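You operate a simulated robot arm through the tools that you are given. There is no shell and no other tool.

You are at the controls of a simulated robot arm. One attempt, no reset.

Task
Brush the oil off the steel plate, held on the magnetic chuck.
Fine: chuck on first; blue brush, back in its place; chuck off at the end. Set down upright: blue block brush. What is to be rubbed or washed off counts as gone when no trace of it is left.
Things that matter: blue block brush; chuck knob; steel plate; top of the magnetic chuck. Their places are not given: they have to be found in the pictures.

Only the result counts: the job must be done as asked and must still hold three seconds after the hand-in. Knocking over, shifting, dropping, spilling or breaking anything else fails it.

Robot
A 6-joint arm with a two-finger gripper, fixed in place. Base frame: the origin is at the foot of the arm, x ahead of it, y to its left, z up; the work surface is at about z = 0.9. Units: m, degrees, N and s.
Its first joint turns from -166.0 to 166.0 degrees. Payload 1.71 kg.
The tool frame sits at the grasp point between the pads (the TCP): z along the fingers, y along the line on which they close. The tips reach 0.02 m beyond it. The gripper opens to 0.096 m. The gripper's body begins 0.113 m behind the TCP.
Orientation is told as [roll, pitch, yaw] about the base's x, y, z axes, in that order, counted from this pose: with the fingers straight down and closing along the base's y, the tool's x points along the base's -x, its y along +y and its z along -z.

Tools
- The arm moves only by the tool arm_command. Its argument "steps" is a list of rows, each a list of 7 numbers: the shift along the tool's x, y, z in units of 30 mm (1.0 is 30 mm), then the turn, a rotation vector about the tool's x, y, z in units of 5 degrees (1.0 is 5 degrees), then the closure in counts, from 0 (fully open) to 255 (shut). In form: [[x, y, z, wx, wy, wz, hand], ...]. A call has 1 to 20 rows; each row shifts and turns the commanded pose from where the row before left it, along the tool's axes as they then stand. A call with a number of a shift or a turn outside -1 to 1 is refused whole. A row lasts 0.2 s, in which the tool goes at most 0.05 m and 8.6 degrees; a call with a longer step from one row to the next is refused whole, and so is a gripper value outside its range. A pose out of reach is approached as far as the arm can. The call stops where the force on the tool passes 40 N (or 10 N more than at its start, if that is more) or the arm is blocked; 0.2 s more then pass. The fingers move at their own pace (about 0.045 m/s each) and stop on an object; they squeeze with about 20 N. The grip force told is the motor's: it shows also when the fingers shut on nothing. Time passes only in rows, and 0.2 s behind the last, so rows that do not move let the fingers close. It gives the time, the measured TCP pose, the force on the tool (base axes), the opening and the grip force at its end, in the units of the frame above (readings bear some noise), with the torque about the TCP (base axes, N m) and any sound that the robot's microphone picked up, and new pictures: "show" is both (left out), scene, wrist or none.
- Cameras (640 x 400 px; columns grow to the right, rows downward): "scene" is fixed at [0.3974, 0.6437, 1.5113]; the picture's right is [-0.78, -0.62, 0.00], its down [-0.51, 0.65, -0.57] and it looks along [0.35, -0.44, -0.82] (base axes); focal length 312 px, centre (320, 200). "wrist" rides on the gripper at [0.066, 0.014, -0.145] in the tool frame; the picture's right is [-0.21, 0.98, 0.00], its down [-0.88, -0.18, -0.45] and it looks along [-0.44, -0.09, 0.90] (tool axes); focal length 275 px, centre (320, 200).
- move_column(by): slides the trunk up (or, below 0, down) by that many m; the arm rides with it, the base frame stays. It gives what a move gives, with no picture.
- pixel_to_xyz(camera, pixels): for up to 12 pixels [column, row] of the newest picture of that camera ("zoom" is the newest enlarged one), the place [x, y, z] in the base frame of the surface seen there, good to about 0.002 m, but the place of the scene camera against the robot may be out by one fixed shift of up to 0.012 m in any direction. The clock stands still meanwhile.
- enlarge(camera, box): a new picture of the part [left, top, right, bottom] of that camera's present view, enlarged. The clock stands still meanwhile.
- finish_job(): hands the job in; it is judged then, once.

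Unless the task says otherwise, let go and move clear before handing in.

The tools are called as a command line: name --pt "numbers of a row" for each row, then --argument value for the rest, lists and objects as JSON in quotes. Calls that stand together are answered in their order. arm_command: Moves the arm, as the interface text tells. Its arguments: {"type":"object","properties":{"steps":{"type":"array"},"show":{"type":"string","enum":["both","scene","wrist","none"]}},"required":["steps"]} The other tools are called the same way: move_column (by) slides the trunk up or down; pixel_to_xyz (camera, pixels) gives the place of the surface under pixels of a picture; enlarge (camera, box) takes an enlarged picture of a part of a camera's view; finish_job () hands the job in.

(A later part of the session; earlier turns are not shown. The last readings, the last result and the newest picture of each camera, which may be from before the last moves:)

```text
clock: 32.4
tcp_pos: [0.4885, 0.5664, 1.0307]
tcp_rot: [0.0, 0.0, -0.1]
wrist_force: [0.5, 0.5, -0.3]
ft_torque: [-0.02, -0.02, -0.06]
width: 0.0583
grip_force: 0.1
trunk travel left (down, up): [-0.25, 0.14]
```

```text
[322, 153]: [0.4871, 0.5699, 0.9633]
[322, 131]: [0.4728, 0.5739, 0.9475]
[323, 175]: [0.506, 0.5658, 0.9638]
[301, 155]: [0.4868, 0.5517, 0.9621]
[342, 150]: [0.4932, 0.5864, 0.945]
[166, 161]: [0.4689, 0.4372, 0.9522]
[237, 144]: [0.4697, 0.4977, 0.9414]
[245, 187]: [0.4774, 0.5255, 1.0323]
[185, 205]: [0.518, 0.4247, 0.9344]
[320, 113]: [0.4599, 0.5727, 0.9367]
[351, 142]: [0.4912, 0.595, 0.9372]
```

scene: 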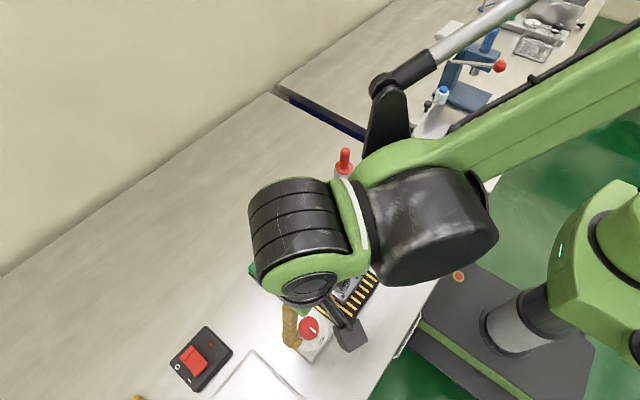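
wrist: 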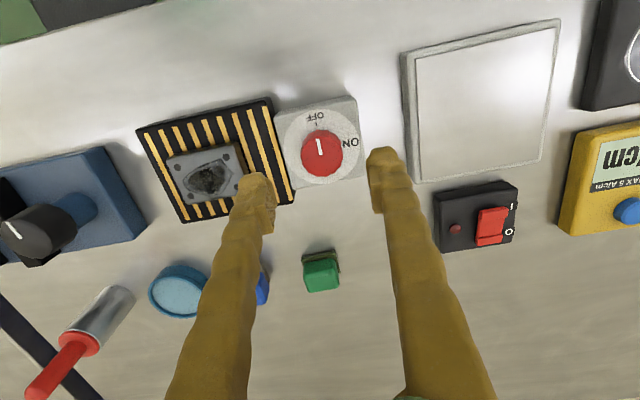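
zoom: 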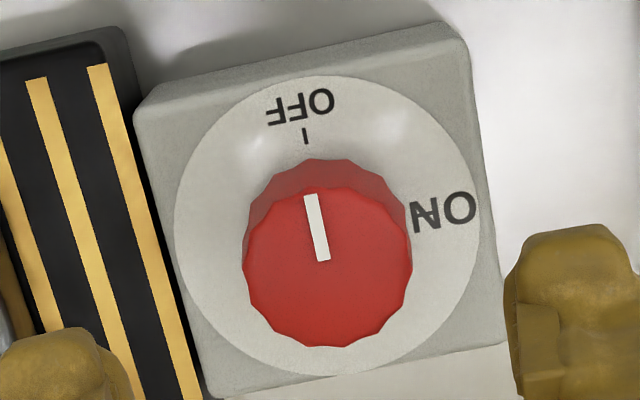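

The knob measures about 0.033 m across, centred at (0.4895,0.569), and OFF/ON marks confirm a 90° turn. I'll descend around it to z≈0.961.

arm_command --pt "-0.03 0.08 0.6 0 0 0 100" --pt "0 0 0.8 0 0 0 100" --pt "0 0 0.6 0 0 0 100" --pt "0 0 0.25 0 0 0 100" --pt "0 0 0 0 0 0 100" --show "wrist"

```text
clock: 33.6
tcp_pos: [0.4893, 0.5681, 0.9626]
tcp_rot: [0.0, 0.0, 0.0]
wrist_force: [0.3, 0.1, 0.1]
ft_torque: [-0.01, 0.0, 0.03]
width: 0.0584
grip_force: 0.0
trunk travel left (down, up): [-0.25, 0.14]
```

wrist: 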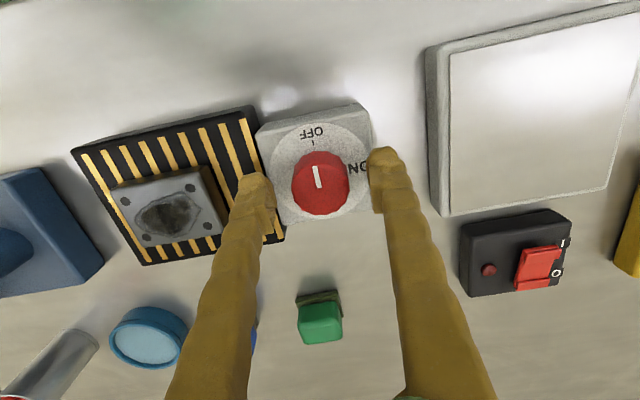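

The fingers straddle the knob at (320,183). I'll close on it.

arm_command --pt "0 0 0 0 0 0 255" --pt "0 0 0 0 0 0 255" --pt "0 0 0 0 0 0 255" --pt "0 0 0 0 0 0 255" --show "wrist"

```text
clock: 34.6
tcp_pos: [0.4907, 0.5687, 0.9635]
tcp_rot: [0.1, 0.0, 0.0]
wrist_force: [0.7, 4.5, 1.2]
ft_torque: [0.02, -0.02, 0.0]
width: 0.0338
grip_force: 35.0
trunk travel left (down, up): [-0.25, 0.14]
```

wrist: 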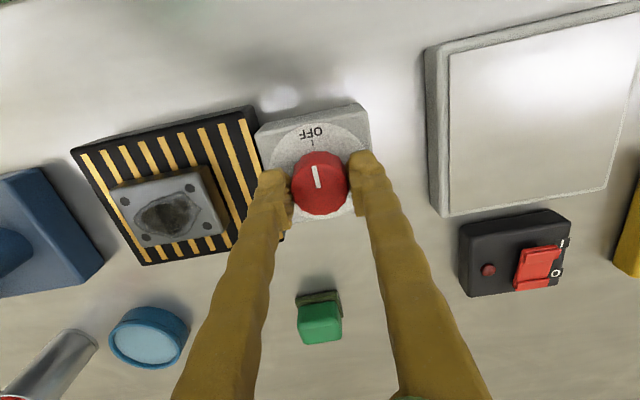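

The knob is gripped (0.0338 m wide). I'll turn clockwise seen from above, first 30°, and check.

arm_command --pt "0 0 0 0 0 0.6 255" --pt "0 0 0 0 0 1 255" --pt "0 0 0 0 0 1 255" --pt "0 0 0 0 0 1 255" --pt "0 0 0 0 0 1 255" --pt "0 0 0 0 0 1 255" --pt "0 0 0 0 0 0 255"

```text
clock: 36.2
tcp_pos: [0.4904, 0.5684, 0.9627]
tcp_rot: [-0.1, 0.0, -28.1]
wrist_force: [10.8, -20.6, -5.0]
ft_torque: [-0.42, -0.35, -0.02]
width: 0.034
grip_force: 34.7
trunk travel left (down, up): [-0.25, 0.14]
```

scene: 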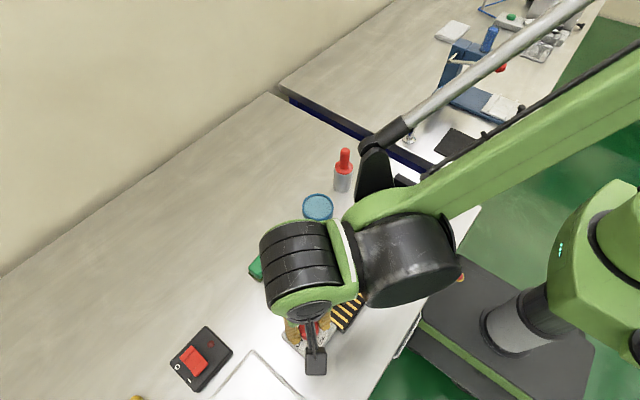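
wrist: 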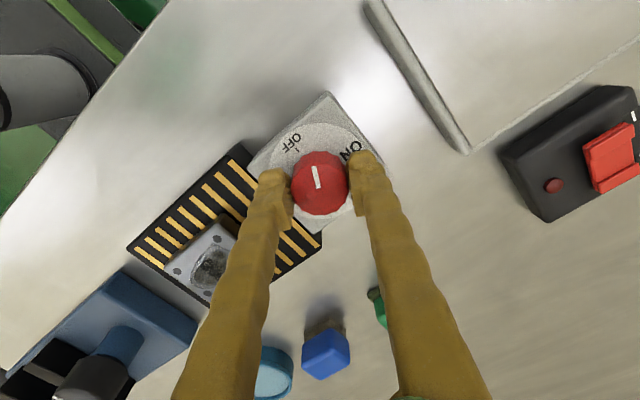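

The knob's pointer turned with the fingers, but a side force of (10.8,−20.6) N has built up from slight misalignment. I'll shift the tool about 2 mm along that force and read again.

arm_command --pt "-0.06 -0.043 0 0 0 0 255" --pt "0 0 0 0 0 0 255" --show "none"

```text
clock: 36.8
tcp_pos: [0.49, 0.5682, 0.9623]
tcp_rot: [-0.1, 0.0, -28.0]
wrist_force: [0.5, -8.0, -9.7]
ft_torque: [0.01, 0.15, 0.01]
width: 0.0336
grip_force: 34.8
trunk travel left (down, up): [-0.25, 0.14]
```

Side force fell to about 8 N, with a −9.7 N pull along z. I'll trim those and turn another 20°.

arm_command --pt "-0.0125 -0.02 0.03 0 0 0 255" --pt "0 0 0 0 0 0.7 255" --pt "0 0 0 0 0 0.8 255" --pt "0 0 0 0 0 0.8 255" --pt "0 0 0 0 0 0.8 255" --pt "0 0 0 0 0 0.8 255" --pt "0 0 0 0 0 0 255" --show "wrist"

```text
clock: 38.0
tcp_pos: [0.4791, 0.5743, 0.9669]
tcp_rot: [0.8, -0.4, -41.4]
wrist_force: [38.1, 61.0, -16.6]
ft_torque: [0.77, 0.19, 0.88]
width: 0.0359
grip_force: 35.1
trunk travel left (down, up): [-0.25, 0.14]
stopped in row 5: the force on the tool passed its limit at 41 N (the readings are from after the stop); the commanded pose is now the measured one
```

wrist: 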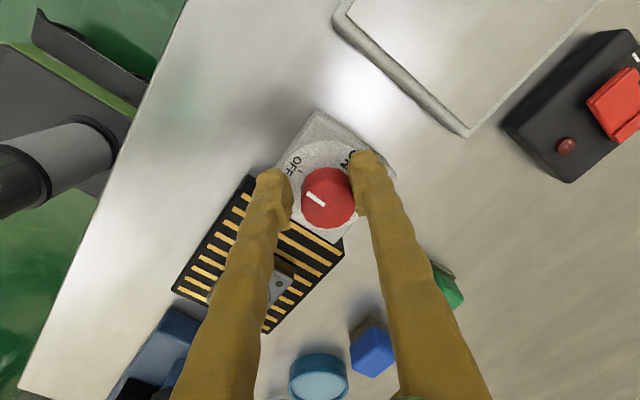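

The call stopped on force: the gripper was pushed off the knob axis, to (0.479,0.574), and the knob slipped in the fingers. I'll open the fingers at once to relieve the load.

arm_command --pt "0 0 0 0 0 0 100" --pt "0 0 0 0 0 0 80" --pt "0 0 0 0 0 0 80"

```text
clock: 38.8
tcp_pos: [0.4761, 0.5676, 0.97]
tcp_rot: [0.7, -0.5, -41.5]
wrist_force: [0.2, -0.4, 0.0]
ft_torque: [0.0, 0.0, 0.01]
width: 0.0658
grip_force: 0.1
trunk travel left (down, up): [-0.25, 0.14]
```

scene: 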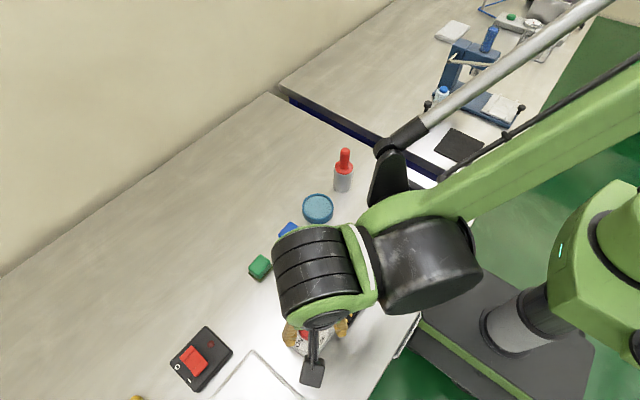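
wrist: 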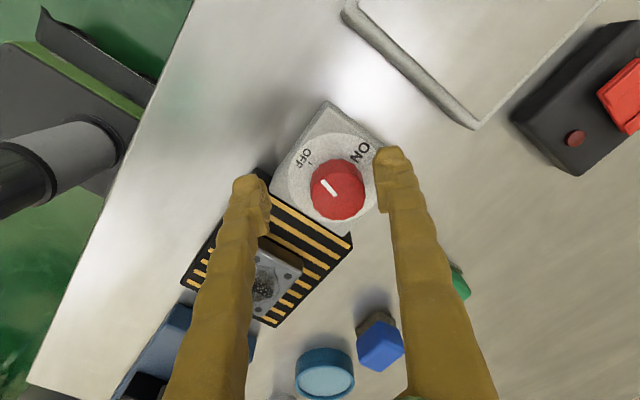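

Load is gone. I'll rise and look at the knob, dial and chuck closely to see the pointer and whether anything shifted.

arm_command --pt "0 0 -0.5 0 0 0 80" --pt "0 0 -0.8 0 0 0 80" --pt "0 0 -0.7 0 0 0 80" --pt "0 0 0 0 0 0 80"

enlarge --camera "wrist" --box '[240, 80, 400, 200]'

```text
clock: 39.8
tcp_pos: [0.4782, 0.5663, 1.0323]
tcp_rot: [0.7, -0.6, -41.5]
wrist_force: [0.2, -1.1, 0.5]
ft_torque: [0.04, 0.03, -0.01]
width: 0.0659
grip_force: 0.0
trunk travel left (down, up): [-0.25, 0.14]
```

scene: 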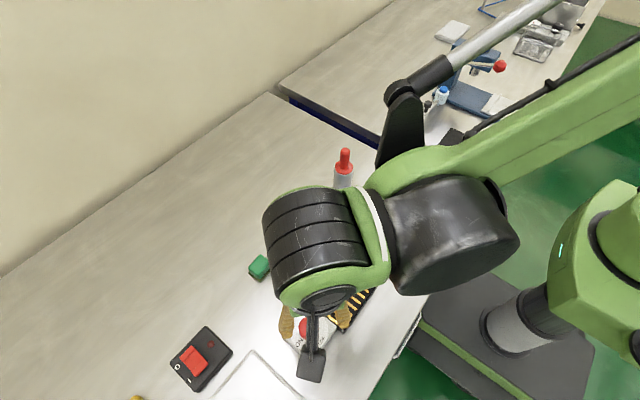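
wrist: 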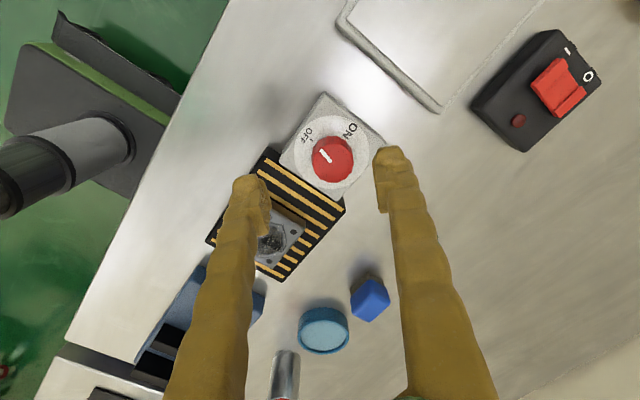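

```text
3.33 times, centred on (320, 140) of wrist
```

zoom: 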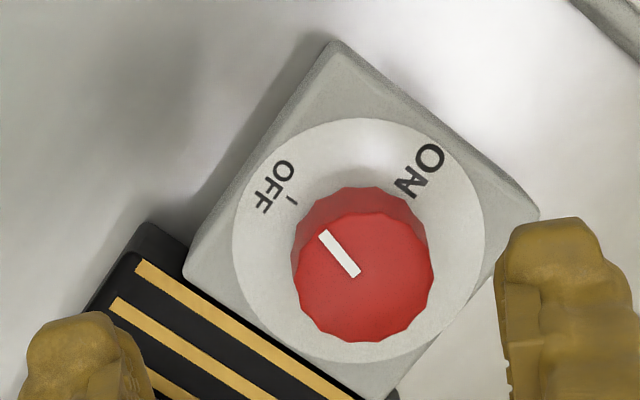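

I'll read the pointer ends, marks and dial rim from this zoom to work out the knob's present angle and whether the chuck moved.

pixel_to_xyz --camera "zoom" --pixels '[[323, 237], [356, 273], [292, 200], [275, 185], [420, 170], [234, 250], [484, 245], [365, 118], [358, 362], [335, 42], [186, 275], [537, 212]]'

pixel_to_xyz --camera "wrist" --pixels '[[343, 208], [271, 279], [333, 155], [370, 296], [323, 328], [276, 195], [303, 224], [279, 239]]'

```text
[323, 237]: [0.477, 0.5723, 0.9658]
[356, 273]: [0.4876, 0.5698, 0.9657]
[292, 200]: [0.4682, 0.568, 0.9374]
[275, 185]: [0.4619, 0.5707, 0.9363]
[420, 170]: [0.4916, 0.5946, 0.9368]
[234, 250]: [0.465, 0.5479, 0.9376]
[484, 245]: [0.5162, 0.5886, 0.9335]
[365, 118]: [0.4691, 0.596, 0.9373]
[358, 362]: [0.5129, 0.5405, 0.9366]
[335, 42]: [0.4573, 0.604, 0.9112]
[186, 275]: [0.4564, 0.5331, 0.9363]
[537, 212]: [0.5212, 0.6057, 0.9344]
```

```text
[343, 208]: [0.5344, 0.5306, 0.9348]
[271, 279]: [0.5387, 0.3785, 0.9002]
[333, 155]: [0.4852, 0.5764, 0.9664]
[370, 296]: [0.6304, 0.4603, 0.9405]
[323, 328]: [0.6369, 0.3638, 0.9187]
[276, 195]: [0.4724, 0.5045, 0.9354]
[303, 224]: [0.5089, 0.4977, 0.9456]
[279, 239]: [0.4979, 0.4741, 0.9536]
```

The pointer now stands about 13° off OFF toward ON, and the dial is still centred at (0.4908,0.5685), so the chuck did not move. I'll test in free air whether the wrist can turn on to −90° without the pose being disturbed.

arm_command --pt "0 0 0 0 0 1 80" --pt "0 0 0 0 0 1 80" --pt "0 0 0 0 0 1 80" --pt "0 0 0 0 0 1 80" --pt "0 0 0 0 0 1 80" --pt "0 0 0 0 0 1 80" --pt "0 0 0 0 0 1 80" --pt "0 0 0 0 0 1 80" --pt "0 0 0 0 0 1 80" --pt "0 0 0 0 0 0.7 80" --pt "0 0 0 0 0 0 80" --show "wrist"

```text
clock: 42.1
tcp_pos: [0.4753, 0.5676, 1.03]
tcp_rot: [0.8, 0.1, -90.1]
wrist_force: [-0.2, 0.1, -0.5]
ft_torque: [-0.01, 0.01, 0.02]
width: 0.0661
grip_force: 0.0
trunk travel left (down, up): [-0.25, 0.14]
```

wrist: 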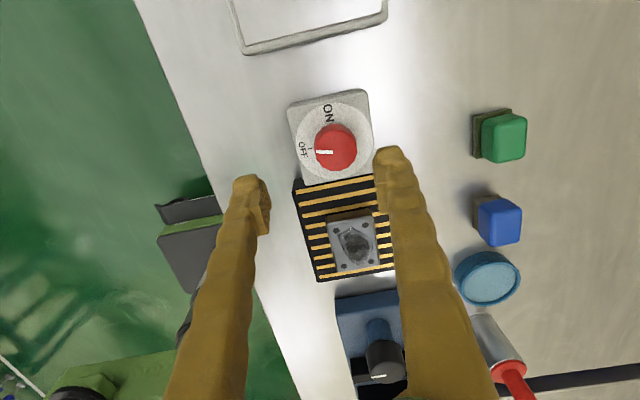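

The wrist turns freely to −90°, so there is no joint limit in the way; the trouble was shear from a small misalignment. I'll turn back to about −10° yaw, fix the small tilt, then ratchet the knob in short strokes, re-seating the fingers between them.

arm_command --pt "0 0 0 0 0 -1 80" --pt "0 0 0 0 0 -1 80" --pt "0 0 0 0 0 -1 80" --pt "0 0 0 0 0 -1 80" --pt "0 0 0 0 0 -1 80" --pt "0 0 0 0 0 -1 80" --pt "0 0 0 0 0 -1 80" --pt "0 0 0 0 0 -1 80" --pt "0 0 0 0 0 -1 80" --pt "0 0 0 0 0 -1 80" --pt "0 0 0 0 0 -1 80" --pt "0 0 0 0 0 -1 80" --pt "0 0 0 0 0 -1 80" --pt "0 0 0 0 0 -1 80" --pt "0 0 0 0 0 -1 80" --pt "0 0 0 0 0 -1 80" --pt "0 0 0 0 0 0 80" --show "none"

```text
clock: 45.8
tcp_pos: [0.4755, 0.5667, 1.0282]
tcp_rot: [0.3, -0.8, -10.1]
wrist_force: [0.5, 0.5, 0.5]
ft_torque: [-0.02, 0.0, 0.01]
width: 0.0656
grip_force: 0.1
trunk travel left (down, up): [-0.25, 0.14]
```

Yaw is −10° with a slight tilt (roll 0.3°, pitch −0.8°). I'll correct the tilt and centre on (0.4908,0.569).

arm_command --pt "-0.489 0.164 0 0.06 0.16 0 100" --pt "0 0 0 0 0 0 100" --pt "0 0 0 0 0 0 100" --show "wrist"

enlarge --camera "wrist" --box '[260, 90, 380, 190]'

```text
clock: 46.5
tcp_pos: [0.4903, 0.5696, 1.0305]
tcp_rot: [0.1, -0.1, -10.0]
wrist_force: [-0.1, -0.1, 0.3]
ft_torque: [0.05, 0.02, -0.01]
width: 0.0583
grip_force: 0.1
trunk travel left (down, up): [-0.25, 0.14]
```

wrist: 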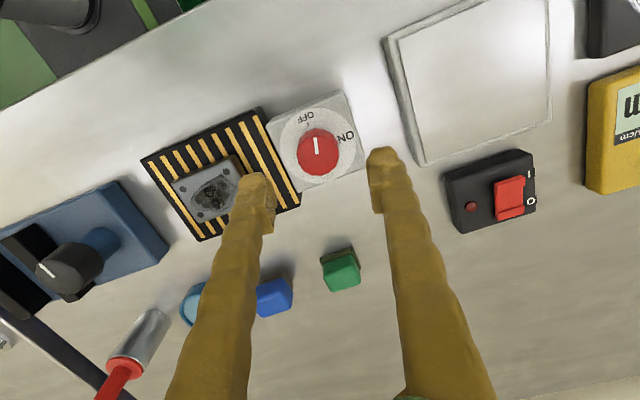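

```text
4.00 times, centred on (320, 140) of wrist
```

zoom: 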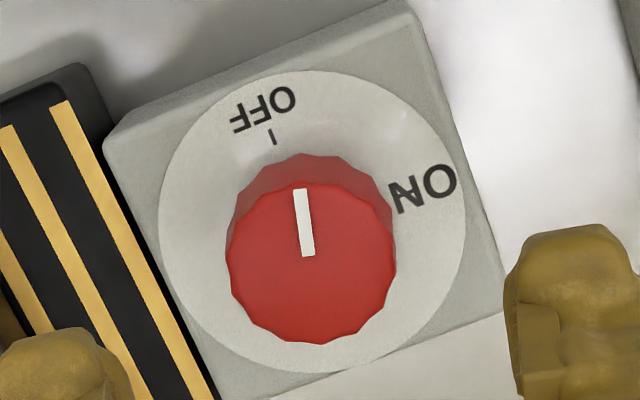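

The knob appears at zoom (311,263). I'll check its centre once more from rim points before descending.

pixel_to_xyz --camera "zoom" --pixels '[[311, 263], [230, 262], [393, 258], [305, 340], [310, 188], [302, 195], [308, 254]]'

```text
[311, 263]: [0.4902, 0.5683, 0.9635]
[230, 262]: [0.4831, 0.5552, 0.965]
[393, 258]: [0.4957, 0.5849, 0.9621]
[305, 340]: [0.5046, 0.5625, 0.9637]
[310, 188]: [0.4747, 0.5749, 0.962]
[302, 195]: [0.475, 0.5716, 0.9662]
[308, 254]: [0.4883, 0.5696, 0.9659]
```

Knob centre is (0.4897,0.5692), matching the TCP. I'll descend to z≈0.960 and close on it.

arm_command --pt "0 0 0.6 0 0 0 100" --pt "0 0 0.8 0 0 0 100" --pt "0 0 0.6 0 0 0 100" --pt "0 0 0.32 0 0 0 100" --pt "0 0 0 0 0 0 100" --pt "0 0 0 0 0 0 255" --pt "0 0 0 0 0 0 255" --pt "0 0 0 0 0 0 255" --pt "0 0 0 0 0 0 255" --show "wrist"

```text
clock: 48.5
tcp_pos: [0.4914, 0.5683, 0.9612]
tcp_rot: [-0.2, 0.0, -10.2]
wrist_force: [-11.0, -33.8, -17.9]
ft_torque: [-0.36, 0.03, 0.02]
width: 0.0337
grip_force: 35.1
trunk travel left (down, up): [-0.25, 0.14]
```

wrist: 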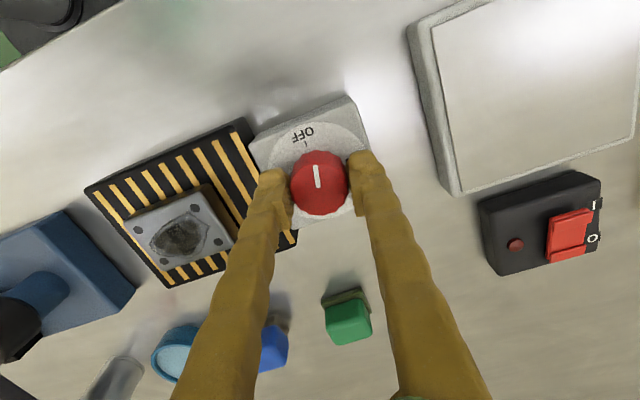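

Closing produced (−11,−34,−18) N: the knob lies slightly to −y of the TCP. I'll step 1.5 mm that way and read the force.

arm_command --pt "0 -0.05 0 0 0 0 255" --pt "0 0 0 0 0 0 255" --show "none"

```text
clock: 49.1
tcp_pos: [0.4918, 0.5684, 0.9612]
tcp_rot: [-0.1, 0.0, -10.0]
wrist_force: [-10.3, -23.5, -21.8]
ft_torque: [-0.2, 0.08, 0.01]
width: 0.0338
grip_force: 34.8
trunk travel left (down, up): [-0.25, 0.14]
```

Force falls about 7 N per mm, so about 3 mm more is needed. I'll open, shift a further 3 mm along −y, and close again to see the seating force.

arm_command --pt "0 0 0 0 0 0 110" --pt "0 0 0 0 0 0 110" --pt "0 -0.1 0 0 0 0 110" --pt "0 0 0 0 0 0 110" --show "wrist"

enlarge --camera "wrist" --box '[240, 120, 400, 240]'

```text
clock: 50.1
tcp_pos: [0.4903, 0.5645, 0.9609]
tcp_rot: [0.0, -0.1, -10.0]
wrist_force: [-0.4, -0.3, -0.4]
ft_torque: [-0.02, 0.0, 0.0]
width: 0.0544
grip_force: 0.0
trunk travel left (down, up): [-0.25, 0.14]
```

wrist: 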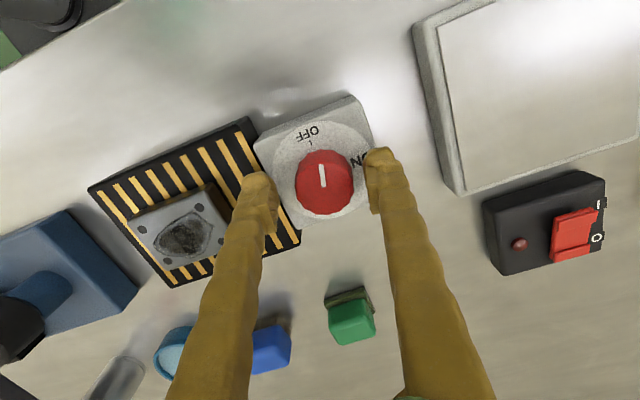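

```text
3.33 times, centred on (320, 180) of wrist
```

zoom: 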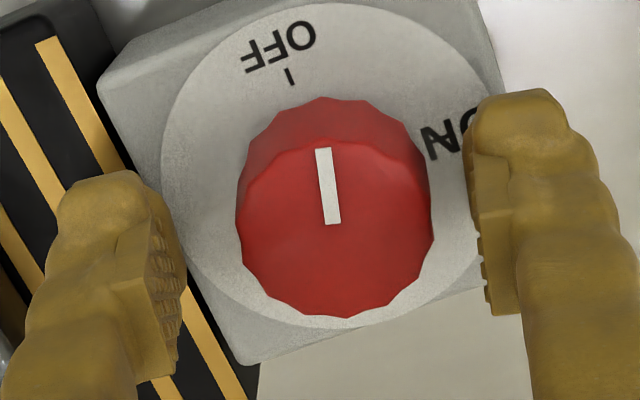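

Free of load now, with the knob nearly centred between the pads at zoom (335,225). I'll close again here and read the seating force.

arm_command --pt "0 0 0 0 0 0 255" --pt "0 0 0 0 0 0 255" --pt "0 0 0 0 0 0 255" --pt "0 0 0 0 0 0 255" --show "wrist"

```text
clock: 51.1
tcp_pos: [0.4758, 0.57, 0.9662]
tcp_rot: [0.4, -0.9, -9.8]
wrist_force: [-5.2, 23.8, -10.5]
ft_torque: [-0.34, 0.15, 0.19]
width: 0.0307
grip_force: 34.8
trunk travel left (down, up): [-0.25, 0.14]
stopped in row 4: the force on the tool passed its limit at 42 N (the readings are from after the stop); the commanded pose is now the measured one
```

wrist: 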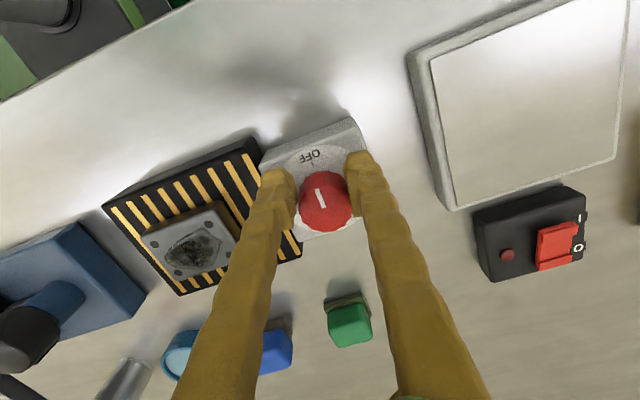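

The pads slid off again toward −x when closing off-centre, so this needs better centring and a gentler squeeze. I'll open the fingers and re-level while rising.

arm_command --pt "0 0 0 0 0 0 90" --pt "0 0 0 0 0 0 90" --pt "0 0 -0.4 0 0 0 90" --pt "0 0 -0.6 0.08 0.18 0 90" --pt "0 0 -0.6 0 0 0 90" --pt "0 0 0 0 0 0 90" --show "wrist"

enlarge --camera "wrist" --box '[240, 80, 400, 200]'

```text
clock: 52.5
tcp_pos: [0.4756, 0.5665, 1.0146]
tcp_rot: [0.0, -0.1, -10.0]
wrist_force: [-1.0, 0.3, -0.3]
ft_torque: [0.0, 0.02, 0.04]
width: 0.062
grip_force: 0.1
trunk travel left (down, up): [-0.25, 0.14]
```

wrist: 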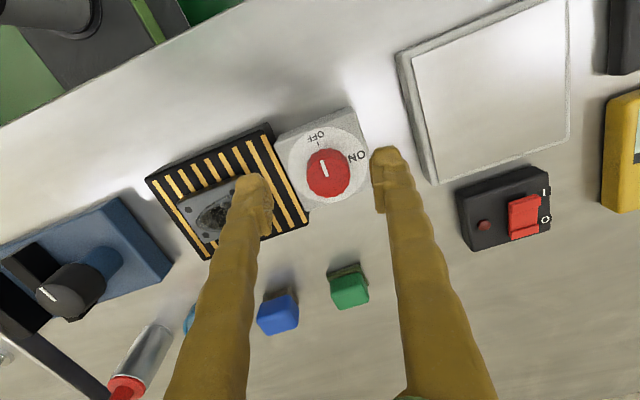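

```text
3.33 times, centred on (320, 140) of wrist
```

zoom: 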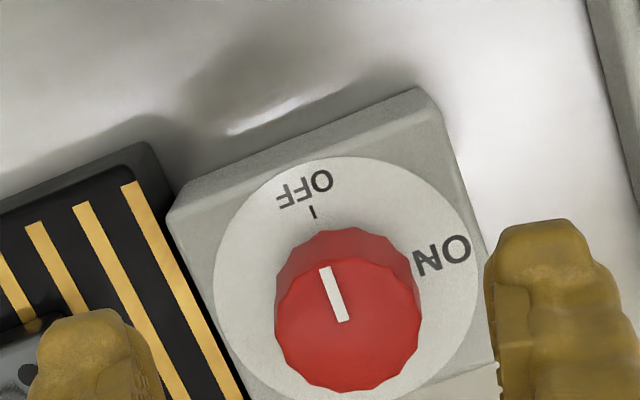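

The knob is back near OFF and untouched otherwise. I'll compare the fingertips and knob in one picture, to remove the pose-reading noise from the alignment.

pixel_to_xyz --camera "zoom" --pixels '[[498, 240], [540, 224], [580, 230], [492, 290], [505, 320], [498, 370], [560, 300], [60, 330], [110, 315], [140, 350], [347, 325], [325, 270]]'

pixel_to_xyz --camera "wrist" --pixels '[[376, 209], [384, 213], [375, 180], [376, 160], [385, 148], [397, 150], [271, 235], [272, 210], [265, 180], [250, 174], [238, 180], [268, 225]]'

enlarge --camera "wrist" --box '[220, 130, 420, 250]'

```text
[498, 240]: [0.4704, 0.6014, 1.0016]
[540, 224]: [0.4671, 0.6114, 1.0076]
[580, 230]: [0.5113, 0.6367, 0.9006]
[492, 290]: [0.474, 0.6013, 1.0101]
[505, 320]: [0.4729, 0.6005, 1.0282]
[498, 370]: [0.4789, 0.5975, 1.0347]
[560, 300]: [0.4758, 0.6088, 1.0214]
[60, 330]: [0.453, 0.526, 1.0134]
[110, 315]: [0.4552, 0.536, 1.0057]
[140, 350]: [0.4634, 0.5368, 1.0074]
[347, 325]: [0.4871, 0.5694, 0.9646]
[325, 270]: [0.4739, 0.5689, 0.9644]
```

```text
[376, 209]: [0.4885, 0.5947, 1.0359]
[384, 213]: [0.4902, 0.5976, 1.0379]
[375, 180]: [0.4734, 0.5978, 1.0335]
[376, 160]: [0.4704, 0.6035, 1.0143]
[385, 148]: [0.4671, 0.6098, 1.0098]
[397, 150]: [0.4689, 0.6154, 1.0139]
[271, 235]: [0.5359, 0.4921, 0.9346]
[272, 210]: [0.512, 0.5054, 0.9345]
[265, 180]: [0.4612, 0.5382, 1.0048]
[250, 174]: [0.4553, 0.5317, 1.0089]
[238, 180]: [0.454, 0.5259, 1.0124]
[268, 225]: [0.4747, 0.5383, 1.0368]
```

```text
3.20 times, centred on (320, 190) of wrist
```

zoom: 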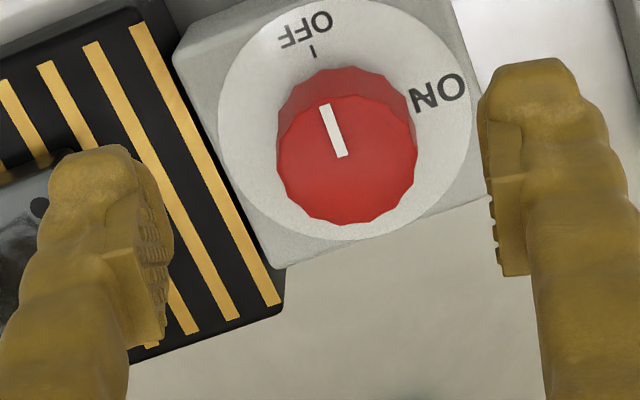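

The pads are centred on the tool axis and the knob reads (0.4885,0.569), so alignment by reading is good only to 1–2 mm. I'll return to yaw 0, centre again and take repeat readings to average out the noise.

arm_command --pt "0 0 0 0 0 -1 100" --pt "0 0 0 0 0 -1 100" --pt "-0.447 0.067 0 0 0 0 100" --pt "0 0 0 0 0 0 100" --pt "0 0 0 0 0 0 100" --show "wrist"

arm_command --pt "0 0 0 0 0 0 100" --show "none"

arm_command --pt "0 0 0 0 0 0 100" --show "none"

arm_command --pt "0 0 0 0 0 0 100" --show "none"

enlarge --camera "wrist" --box '[220, 90, 420, 250]'

```text
clock: 53.7
tcp_pos: [0.4896, 0.5699, 1.0165]
tcp_rot: [0.0, 0.0, 0.0]
wrist_force: [-0.8, -0.7, -0.1]
ft_torque: [-0.01, 0.02, 0.01]
width: 0.0584
grip_force: 0.1
trunk travel left (down, up): [-0.25, 0.14]
```

wrist: 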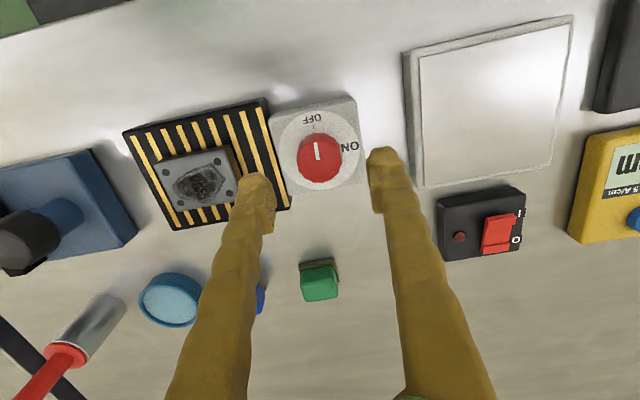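

```text
clock: 54.1
tcp_pos: [0.49, 0.5683, 1.0162]
tcp_rot: [-0.1, -0.1, 0.0]
wrist_force: [-0.5, 0.1, 0.7]
ft_torque: [0.03, -0.01, 0.0]
width: 0.0584
grip_force: 0.1
trunk travel left (down, up): [-0.25, 0.14]
```

```text
clock: 54.5
tcp_pos: [0.4904, 0.5694, 1.015]
tcp_rot: [0.0, -0.1, -0.1]
wrist_force: [0.2, 0.9, -0.9]
ft_torque: [0.03, -0.03, 0.0]
width: 0.0583
grip_force: 0.1
trunk travel left (down, up): [-0.25, 0.14]
```

```text
clock: 54.9
tcp_pos: [0.4895, 0.5687, 1.0158]
tcp_rot: [-0.1, 0.0, 0.0]
wrist_force: [-0.3, -0.5, 0.4]
ft_torque: [-0.01, -0.01, 0.02]
width: 0.0585
grip_force: 0.1
trunk travel left (down, up): [-0.25, 0.14]
```

```text
2.50 times, centred on (320, 170) of wrist
```

zoom: 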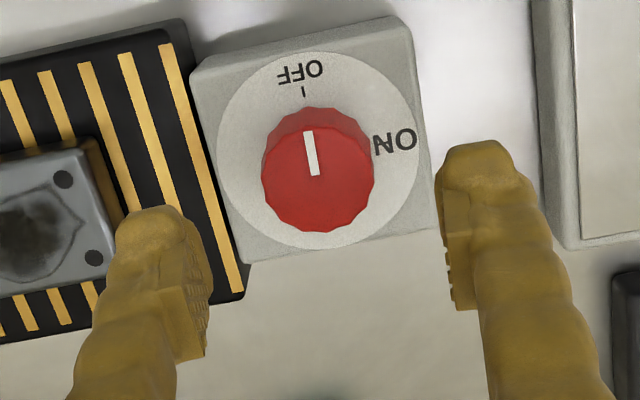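

Averaged TCP is (0.4899,0.5691) and the knob's image at (319,163) matches the aligned prediction, so centring is within 1 mm. I'll descend and close only lightly (closure about 170) to see the grip force.

arm_command --pt "0 -0.02 0.6 0 0 0 100" --pt "0 0 0.8 0 0 0 100" --pt "0 0 0.4 0 0 0 100" --pt "0 0 0 0 0 0 100" --pt "0 0 0 0 0 0 166" --pt "0 0 0 0 0 0 168" --pt "0 0 0 0 0 0 170" --pt "0 0 0 0 0 0 170" --show "wrist"

```text
clock: 56.7
tcp_pos: [0.4895, 0.5686, 0.9632]
tcp_rot: [0.0, 0.0, 0.0]
wrist_force: [0.8, 5.5, -0.7]
ft_torque: [0.03, 0.0, -0.01]
width: 0.0357
grip_force: 2.7
trunk travel left (down, up): [-0.25, 0.14]
```

wrist: 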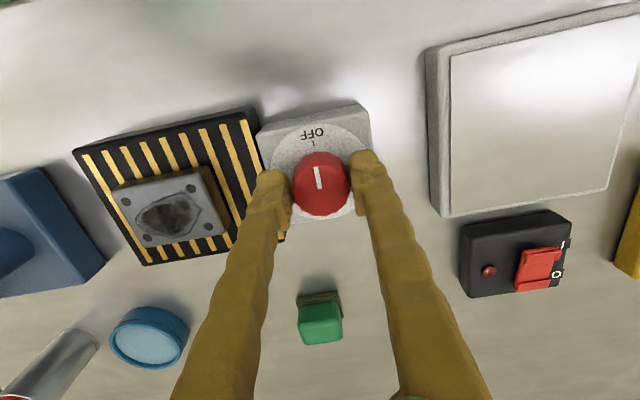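

A light touch: width 0.0357, grip 2.7 N, +5.5 N in y, so the knob is a touch toward +y. The squeeze scales with closure, so I'll shift +0.6 mm and close to about 10 N.

arm_command --pt "0 0.02 0 0 0 0 170" --pt "0 0 0 0 0 0 195" --pt "0 0 0 0 0 0 195" --pt "0 0 0 0 0 0 195" --show "none"

```text
clock: 57.7
tcp_pos: [0.4899, 0.5681, 0.9626]
tcp_rot: [-0.2, 0.0, 0.0]
wrist_force: [2.9, 8.2, 5.6]
ft_torque: [0.08, -0.05, -0.01]
width: 0.0338
grip_force: 34.7
trunk travel left (down, up): [-0.25, 0.14]
```

Seated with modest side forces (2.9,8.2,5.6) N. I'll trim +0.5 mm in y and turn 20°.

arm_command --pt "0 0.02 0 0 0 0 195" --pt "0 0 0 0 0 0.8 195" --pt "0 0 0 0 0 1 195" --pt "0 0 0 0 0 1 195" --pt "0 0 0 0 0 1 195" --pt "0 0 0 0 0 0.2 195" --show "wrist"

```text
clock: 59.1
tcp_pos: [0.4895, 0.5684, 0.9616]
tcp_rot: [-0.1, 0.1, -20.1]
wrist_force: [-5.6, -2.5, 5.9]
ft_torque: [-0.03, 0.13, 0.0]
width: 0.0339
grip_force: 35.0
trunk travel left (down, up): [-0.25, 0.14]
```

wrist: 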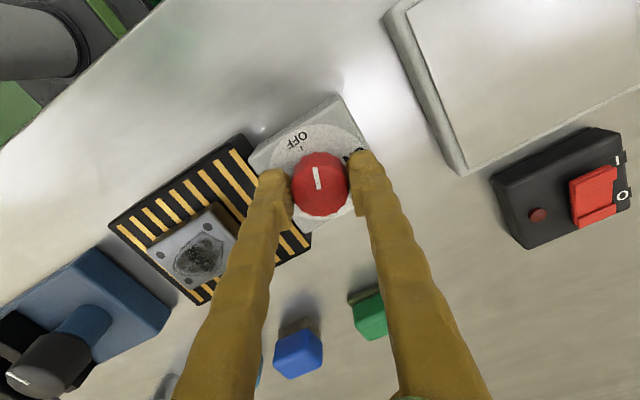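

The side force is only about 6 N after 20° and the pointer is following. I'll trim slightly and turn 20° more.

arm_command --pt "0.013 -0.012 0 0 0 0 195" --pt "0 0 0 0 0 0.8 195" --pt "0 0 0 0 0 1 195" --pt "0 0 0 0 0 1 195" --pt "0 0 0 0 0 1 195" --pt "0 0 0 0 0 0.2 195" --show "wrist"

```text
clock: 60.5
tcp_pos: [0.4907, 0.5691, 0.9633]
tcp_rot: [0.1, 0.0, -40.1]
wrist_force: [10.7, 4.6, 19.4]
ft_torque: [0.02, -0.23, -0.03]
width: 0.0336
grip_force: 34.9
trunk travel left (down, up): [-0.25, 0.14]
```

wrist: 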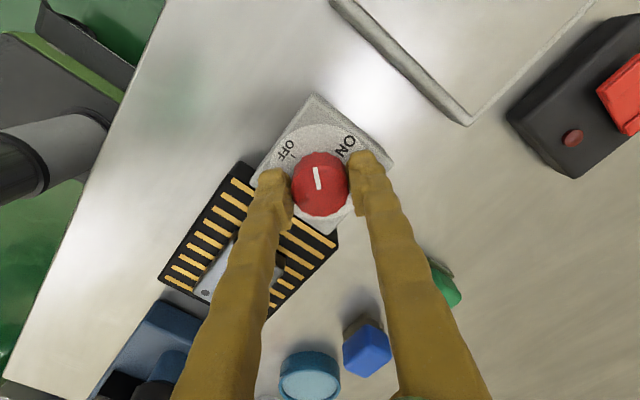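

At −40° the pointer still follows; forces are (10.7,4.6,19.4) N. I'll trim toward those and turn another 15°.

arm_command --pt "-0.017 0.032 -0.045 0 0 0 195" --pt "0 0 0 0 0 0.8 195" --pt "0 0 0 0 0 1 195" --pt "0 0 0 0 0 1 195" --pt "0 0 0 0 0 0.2 195" --show "wrist"

```text
clock: 61.7
tcp_pos: [0.4888, 0.5684, 0.9641]
tcp_rot: [-0.1, 0.0, -55.0]
wrist_force: [-17.2, -20.9, -24.4]
ft_torque: [-0.16, 0.07, -0.03]
width: 0.0338
grip_force: 35.4
trunk travel left (down, up): [-0.25, 0.14]
```

wrist: 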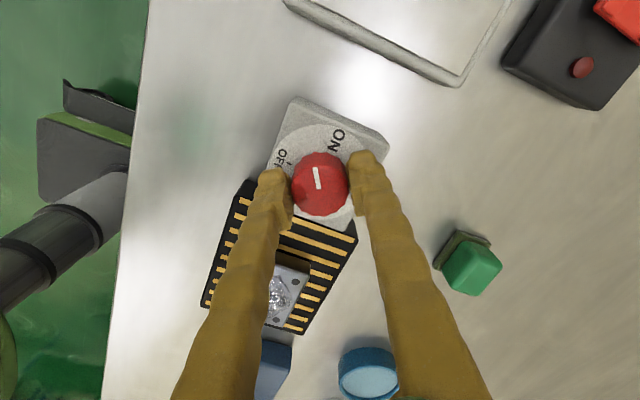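

The pointer is at −55° and still following, but my trim overshot; the stiffness is nearer 30 N/mm. I'll trim back by that figure and read.

arm_command --pt "-0.007 -0.026 0.025 0 0 0 195" --pt "0 0 0 0 0 0 195" --show "none"

```text
clock: 62.3
tcp_pos: [0.49, 0.5687, 0.964]
tcp_rot: [0.0, 0.0, -55.0]
wrist_force: [-14.1, -11.4, -11.0]
ft_torque: [-0.16, 0.19, 0.03]
width: 0.0337
grip_force: 35.3
trunk travel left (down, up): [-0.25, 0.14]
```

Forces eased to about (−14,−11,−11) N. One more trim along them, then 15° more.

arm_command --pt "-0.002 -0.034 0.02 0 0 0 195" --pt "0 0 0 0 0 0.8 195" --pt "0 0 0 0 0 1 195" --pt "0 0 0 0 0 1 195" --pt "0 0 0 0 0 0.2 195" --show "wrist"

```text
clock: 63.5
tcp_pos: [0.4897, 0.5687, 0.9631]
tcp_rot: [0.0, 0.0, -70.0]
wrist_force: [10.9, 19.3, 26.6]
ft_torque: [0.34, -0.32, 0.03]
width: 0.0337
grip_force: 35.1
trunk travel left (down, up): [-0.25, 0.14]
```

wrist: 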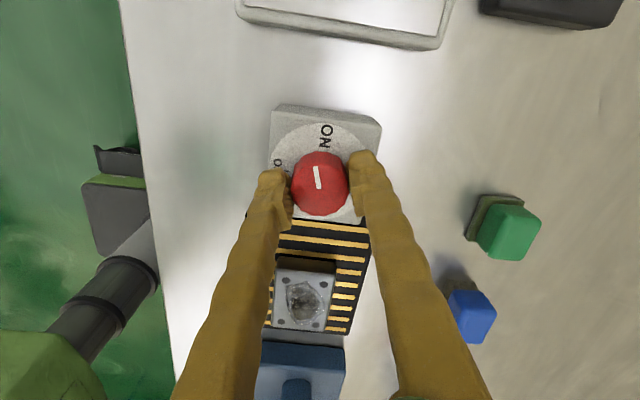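

At −70° now, forces have swung to (11,19,27) N. I'll make a smaller trim and wait a little to see it settle.

arm_command --pt "0.01 0.012 -0.018 0 0 0 195" --pt "0 0 0 0 0 0 195" --pt "0 0 0 0 0 0 195" --show "none"

```text
clock: 64.3
tcp_pos: [0.49, 0.5676, 0.9621]
tcp_rot: [-0.1, -0.1, -70.0]
wrist_force: [11.2, 11.9, 7.8]
ft_torque: [0.15, -0.19, 0.01]
width: 0.0336
grip_force: 35.3
trunk travel left (down, up): [-0.25, 0.14]
```

Down to about 18 N in all. I'll trim a little and turn the last 20°.

arm_command --pt "0.005 0.012 -0.006 0 0 0 195" --pt "0 0 0 0 0 0.8 195" --pt "0 0 0 0 0 1 195" --pt "0 0 0 0 0 1 195" --pt "0 0 0 0 0 1 195" --pt "0 0 0 0 0 0.2 195" --pt "0 0 0 0 0 0 195" --show "wrist"

```text
clock: 65.9
tcp_pos: [0.4886, 0.5689, 0.9634]
tcp_rot: [-0.1, -0.2, -90.0]
wrist_force: [-0.3, -7.5, -18.0]
ft_torque: [-0.12, -0.04, 0.19]
width: 0.0337
grip_force: 35.6
trunk travel left (down, up): [-0.25, 0.14]
```

wrist: 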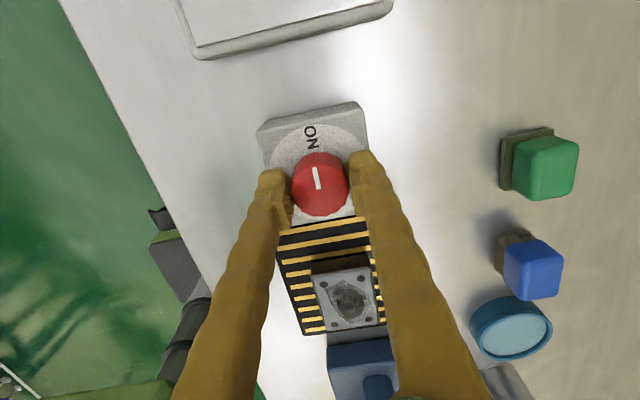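

The pointer now points at ON at (317,178), and a 0.19 N m torque suggests it reached its stop. I'll open the fingers and rise to check.

arm_command --pt "0 0 0 0 0 0 110" --pt "0 0 0 0 0 0 110" --pt "0 0 -0.3 0 0 0 110" --pt "0 0 -0.7 0 0 0 110" --pt "0 0 -0.8 0 0 0 110" --pt "0 0 -0.5 0 0 0 110" --pt "0 0 0 0 0 0 110"

enlarge --camera "wrist" --box '[240, 80, 400, 200]'

```text
clock: 67.5
tcp_pos: [0.4901, 0.5683, 1.0318]
tcp_rot: [0.0, -0.1, -89.9]
wrist_force: [0.1, -0.4, 0.2]
ft_torque: [0.02, -0.02, -0.01]
width: 0.0546
grip_force: 0.0
trunk travel left (down, up): [-0.25, 0.14]
```

scene: 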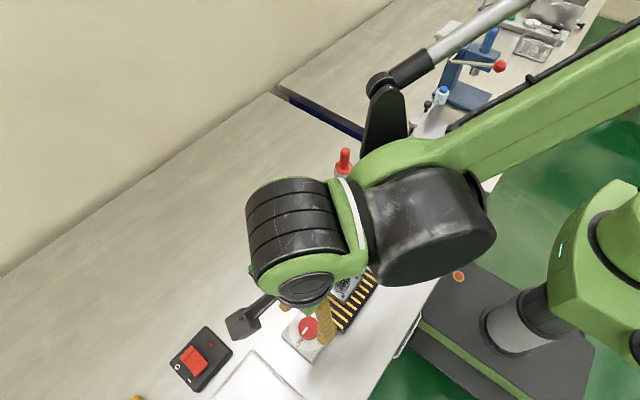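
wrist: 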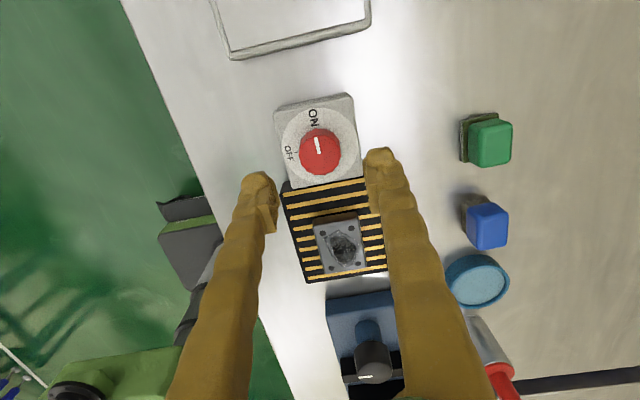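

```text
3.33 times, centred on (320, 140) of wrist
```

zoom: 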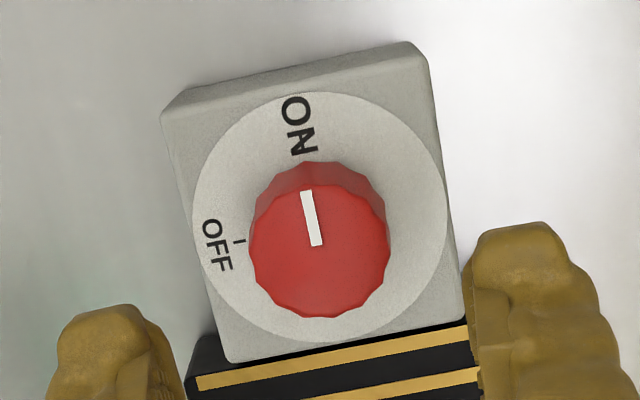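

The pointer lines up with ON. I'll confirm the angle and also look at the blue brush while the view is clear.

pixel_to_xyz --camera "zoom" --pixels '[[306, 193], [316, 243], [299, 127], [320, 217], [239, 241]]'

enlarge --camera "wrist" --box '[440, 90, 560, 330]'

pixel_to_xyz --camera "wrist" --pixels '[[320, 222], [355, 216], [364, 265], [328, 272], [342, 244], [488, 226], [469, 204], [507, 204], [507, 244], [474, 249], [464, 198], [480, 150]]'

```text
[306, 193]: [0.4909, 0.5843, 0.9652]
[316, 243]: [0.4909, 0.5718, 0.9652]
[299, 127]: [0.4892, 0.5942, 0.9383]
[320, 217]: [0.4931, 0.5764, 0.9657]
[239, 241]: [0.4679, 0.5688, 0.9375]
```

```text
1.67 times, centred on (500, 210) of wrist
```

zoom: 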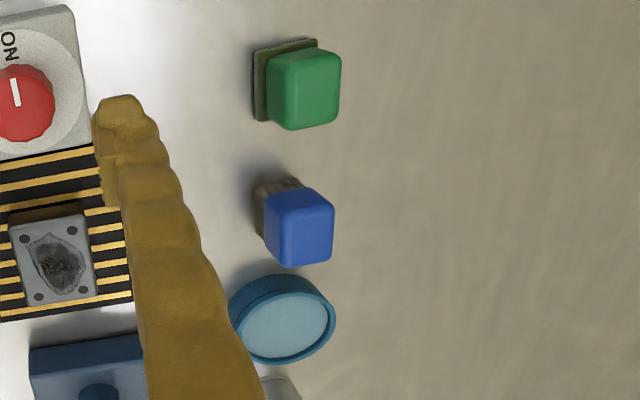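

```text
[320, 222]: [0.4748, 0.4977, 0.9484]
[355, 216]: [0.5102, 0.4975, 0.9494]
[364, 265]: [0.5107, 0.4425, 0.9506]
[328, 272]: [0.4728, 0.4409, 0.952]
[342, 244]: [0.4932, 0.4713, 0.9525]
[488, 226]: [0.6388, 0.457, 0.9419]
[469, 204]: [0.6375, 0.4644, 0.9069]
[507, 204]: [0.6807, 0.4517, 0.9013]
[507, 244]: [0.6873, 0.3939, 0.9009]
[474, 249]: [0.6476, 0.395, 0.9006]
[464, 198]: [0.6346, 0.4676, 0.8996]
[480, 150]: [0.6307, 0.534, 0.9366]
```

The pointer reads exactly +y (ON), and the plate lies at x 0.473–0.511, y 0.441–0.498. Next I'll move over the blue brush and look closely at its shape before touching it.

arm_command --pt "-0.4 0.55 0 0 0 0 60" --pt "-0.6 0.76 0 0 0 0 60" --pt "-0.6 0.76 0 0 0 0 60" --pt "-0.6 0.76 0 0 0 0 60" --pt "-0.6 0.76 0 0 0 0 60" --pt "-0.6 0.76 0 0 0 0 60" --pt "-0.57 0.78 0 0 0 0 60" --pt "0 0 0 0 0 0 60" --pt "0 0 0 0 0 0 60"

enlarge --camera "wrist" --box '[260, 90, 400, 210]'

```text
clock: 69.5
tcp_pos: [0.6435, 0.4478, 1.032]
tcp_rot: [0.0, -0.1, -90.1]
wrist_force: [-0.2, -0.1, -0.4]
ft_torque: [0.02, 0.01, 0.02]
width: 0.0735
grip_force: 0.0
trunk travel left (down, up): [-0.25, 0.14]
```

scene: 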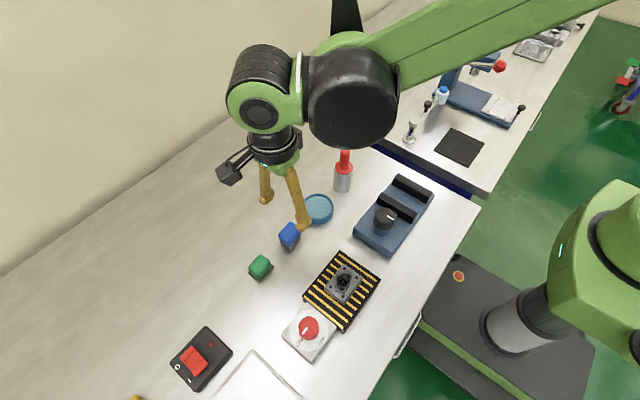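
wrist: 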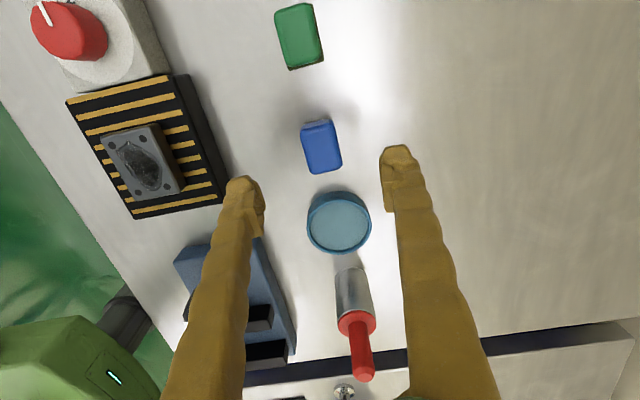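

```text
3.33 times, centred on (330, 150) of wrist
```

zoom: 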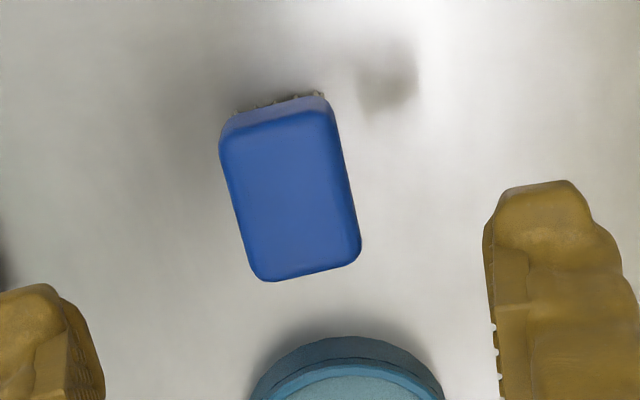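

The brush's blue top shows clearly at zoom (290,195). I'll measure its corners here and also from the scene view.

pixel_to_xyz --camera "zoom" --pixels '[[226, 142], [328, 118], [356, 250], [262, 276], [291, 198], [290, 100], [240, 112]]'

enlarge --camera "scene" --box '[265, 205, 325, 265]'

```text
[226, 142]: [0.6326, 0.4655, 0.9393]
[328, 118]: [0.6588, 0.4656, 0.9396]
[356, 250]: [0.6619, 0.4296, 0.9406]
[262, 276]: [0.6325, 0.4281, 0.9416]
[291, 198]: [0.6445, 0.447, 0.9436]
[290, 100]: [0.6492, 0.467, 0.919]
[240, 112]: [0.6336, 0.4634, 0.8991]
```

```text
6.67 times, centred on (295, 235) of scene
```

zoom: 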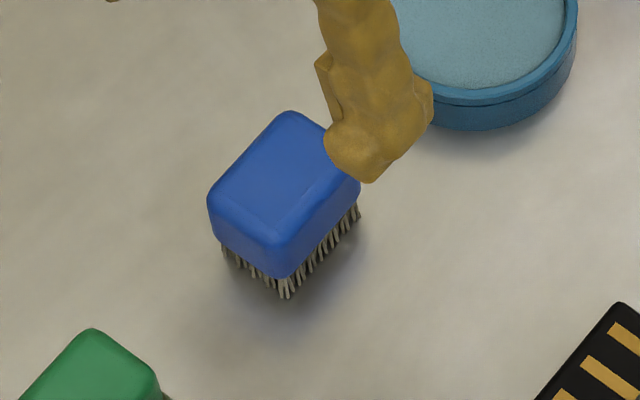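

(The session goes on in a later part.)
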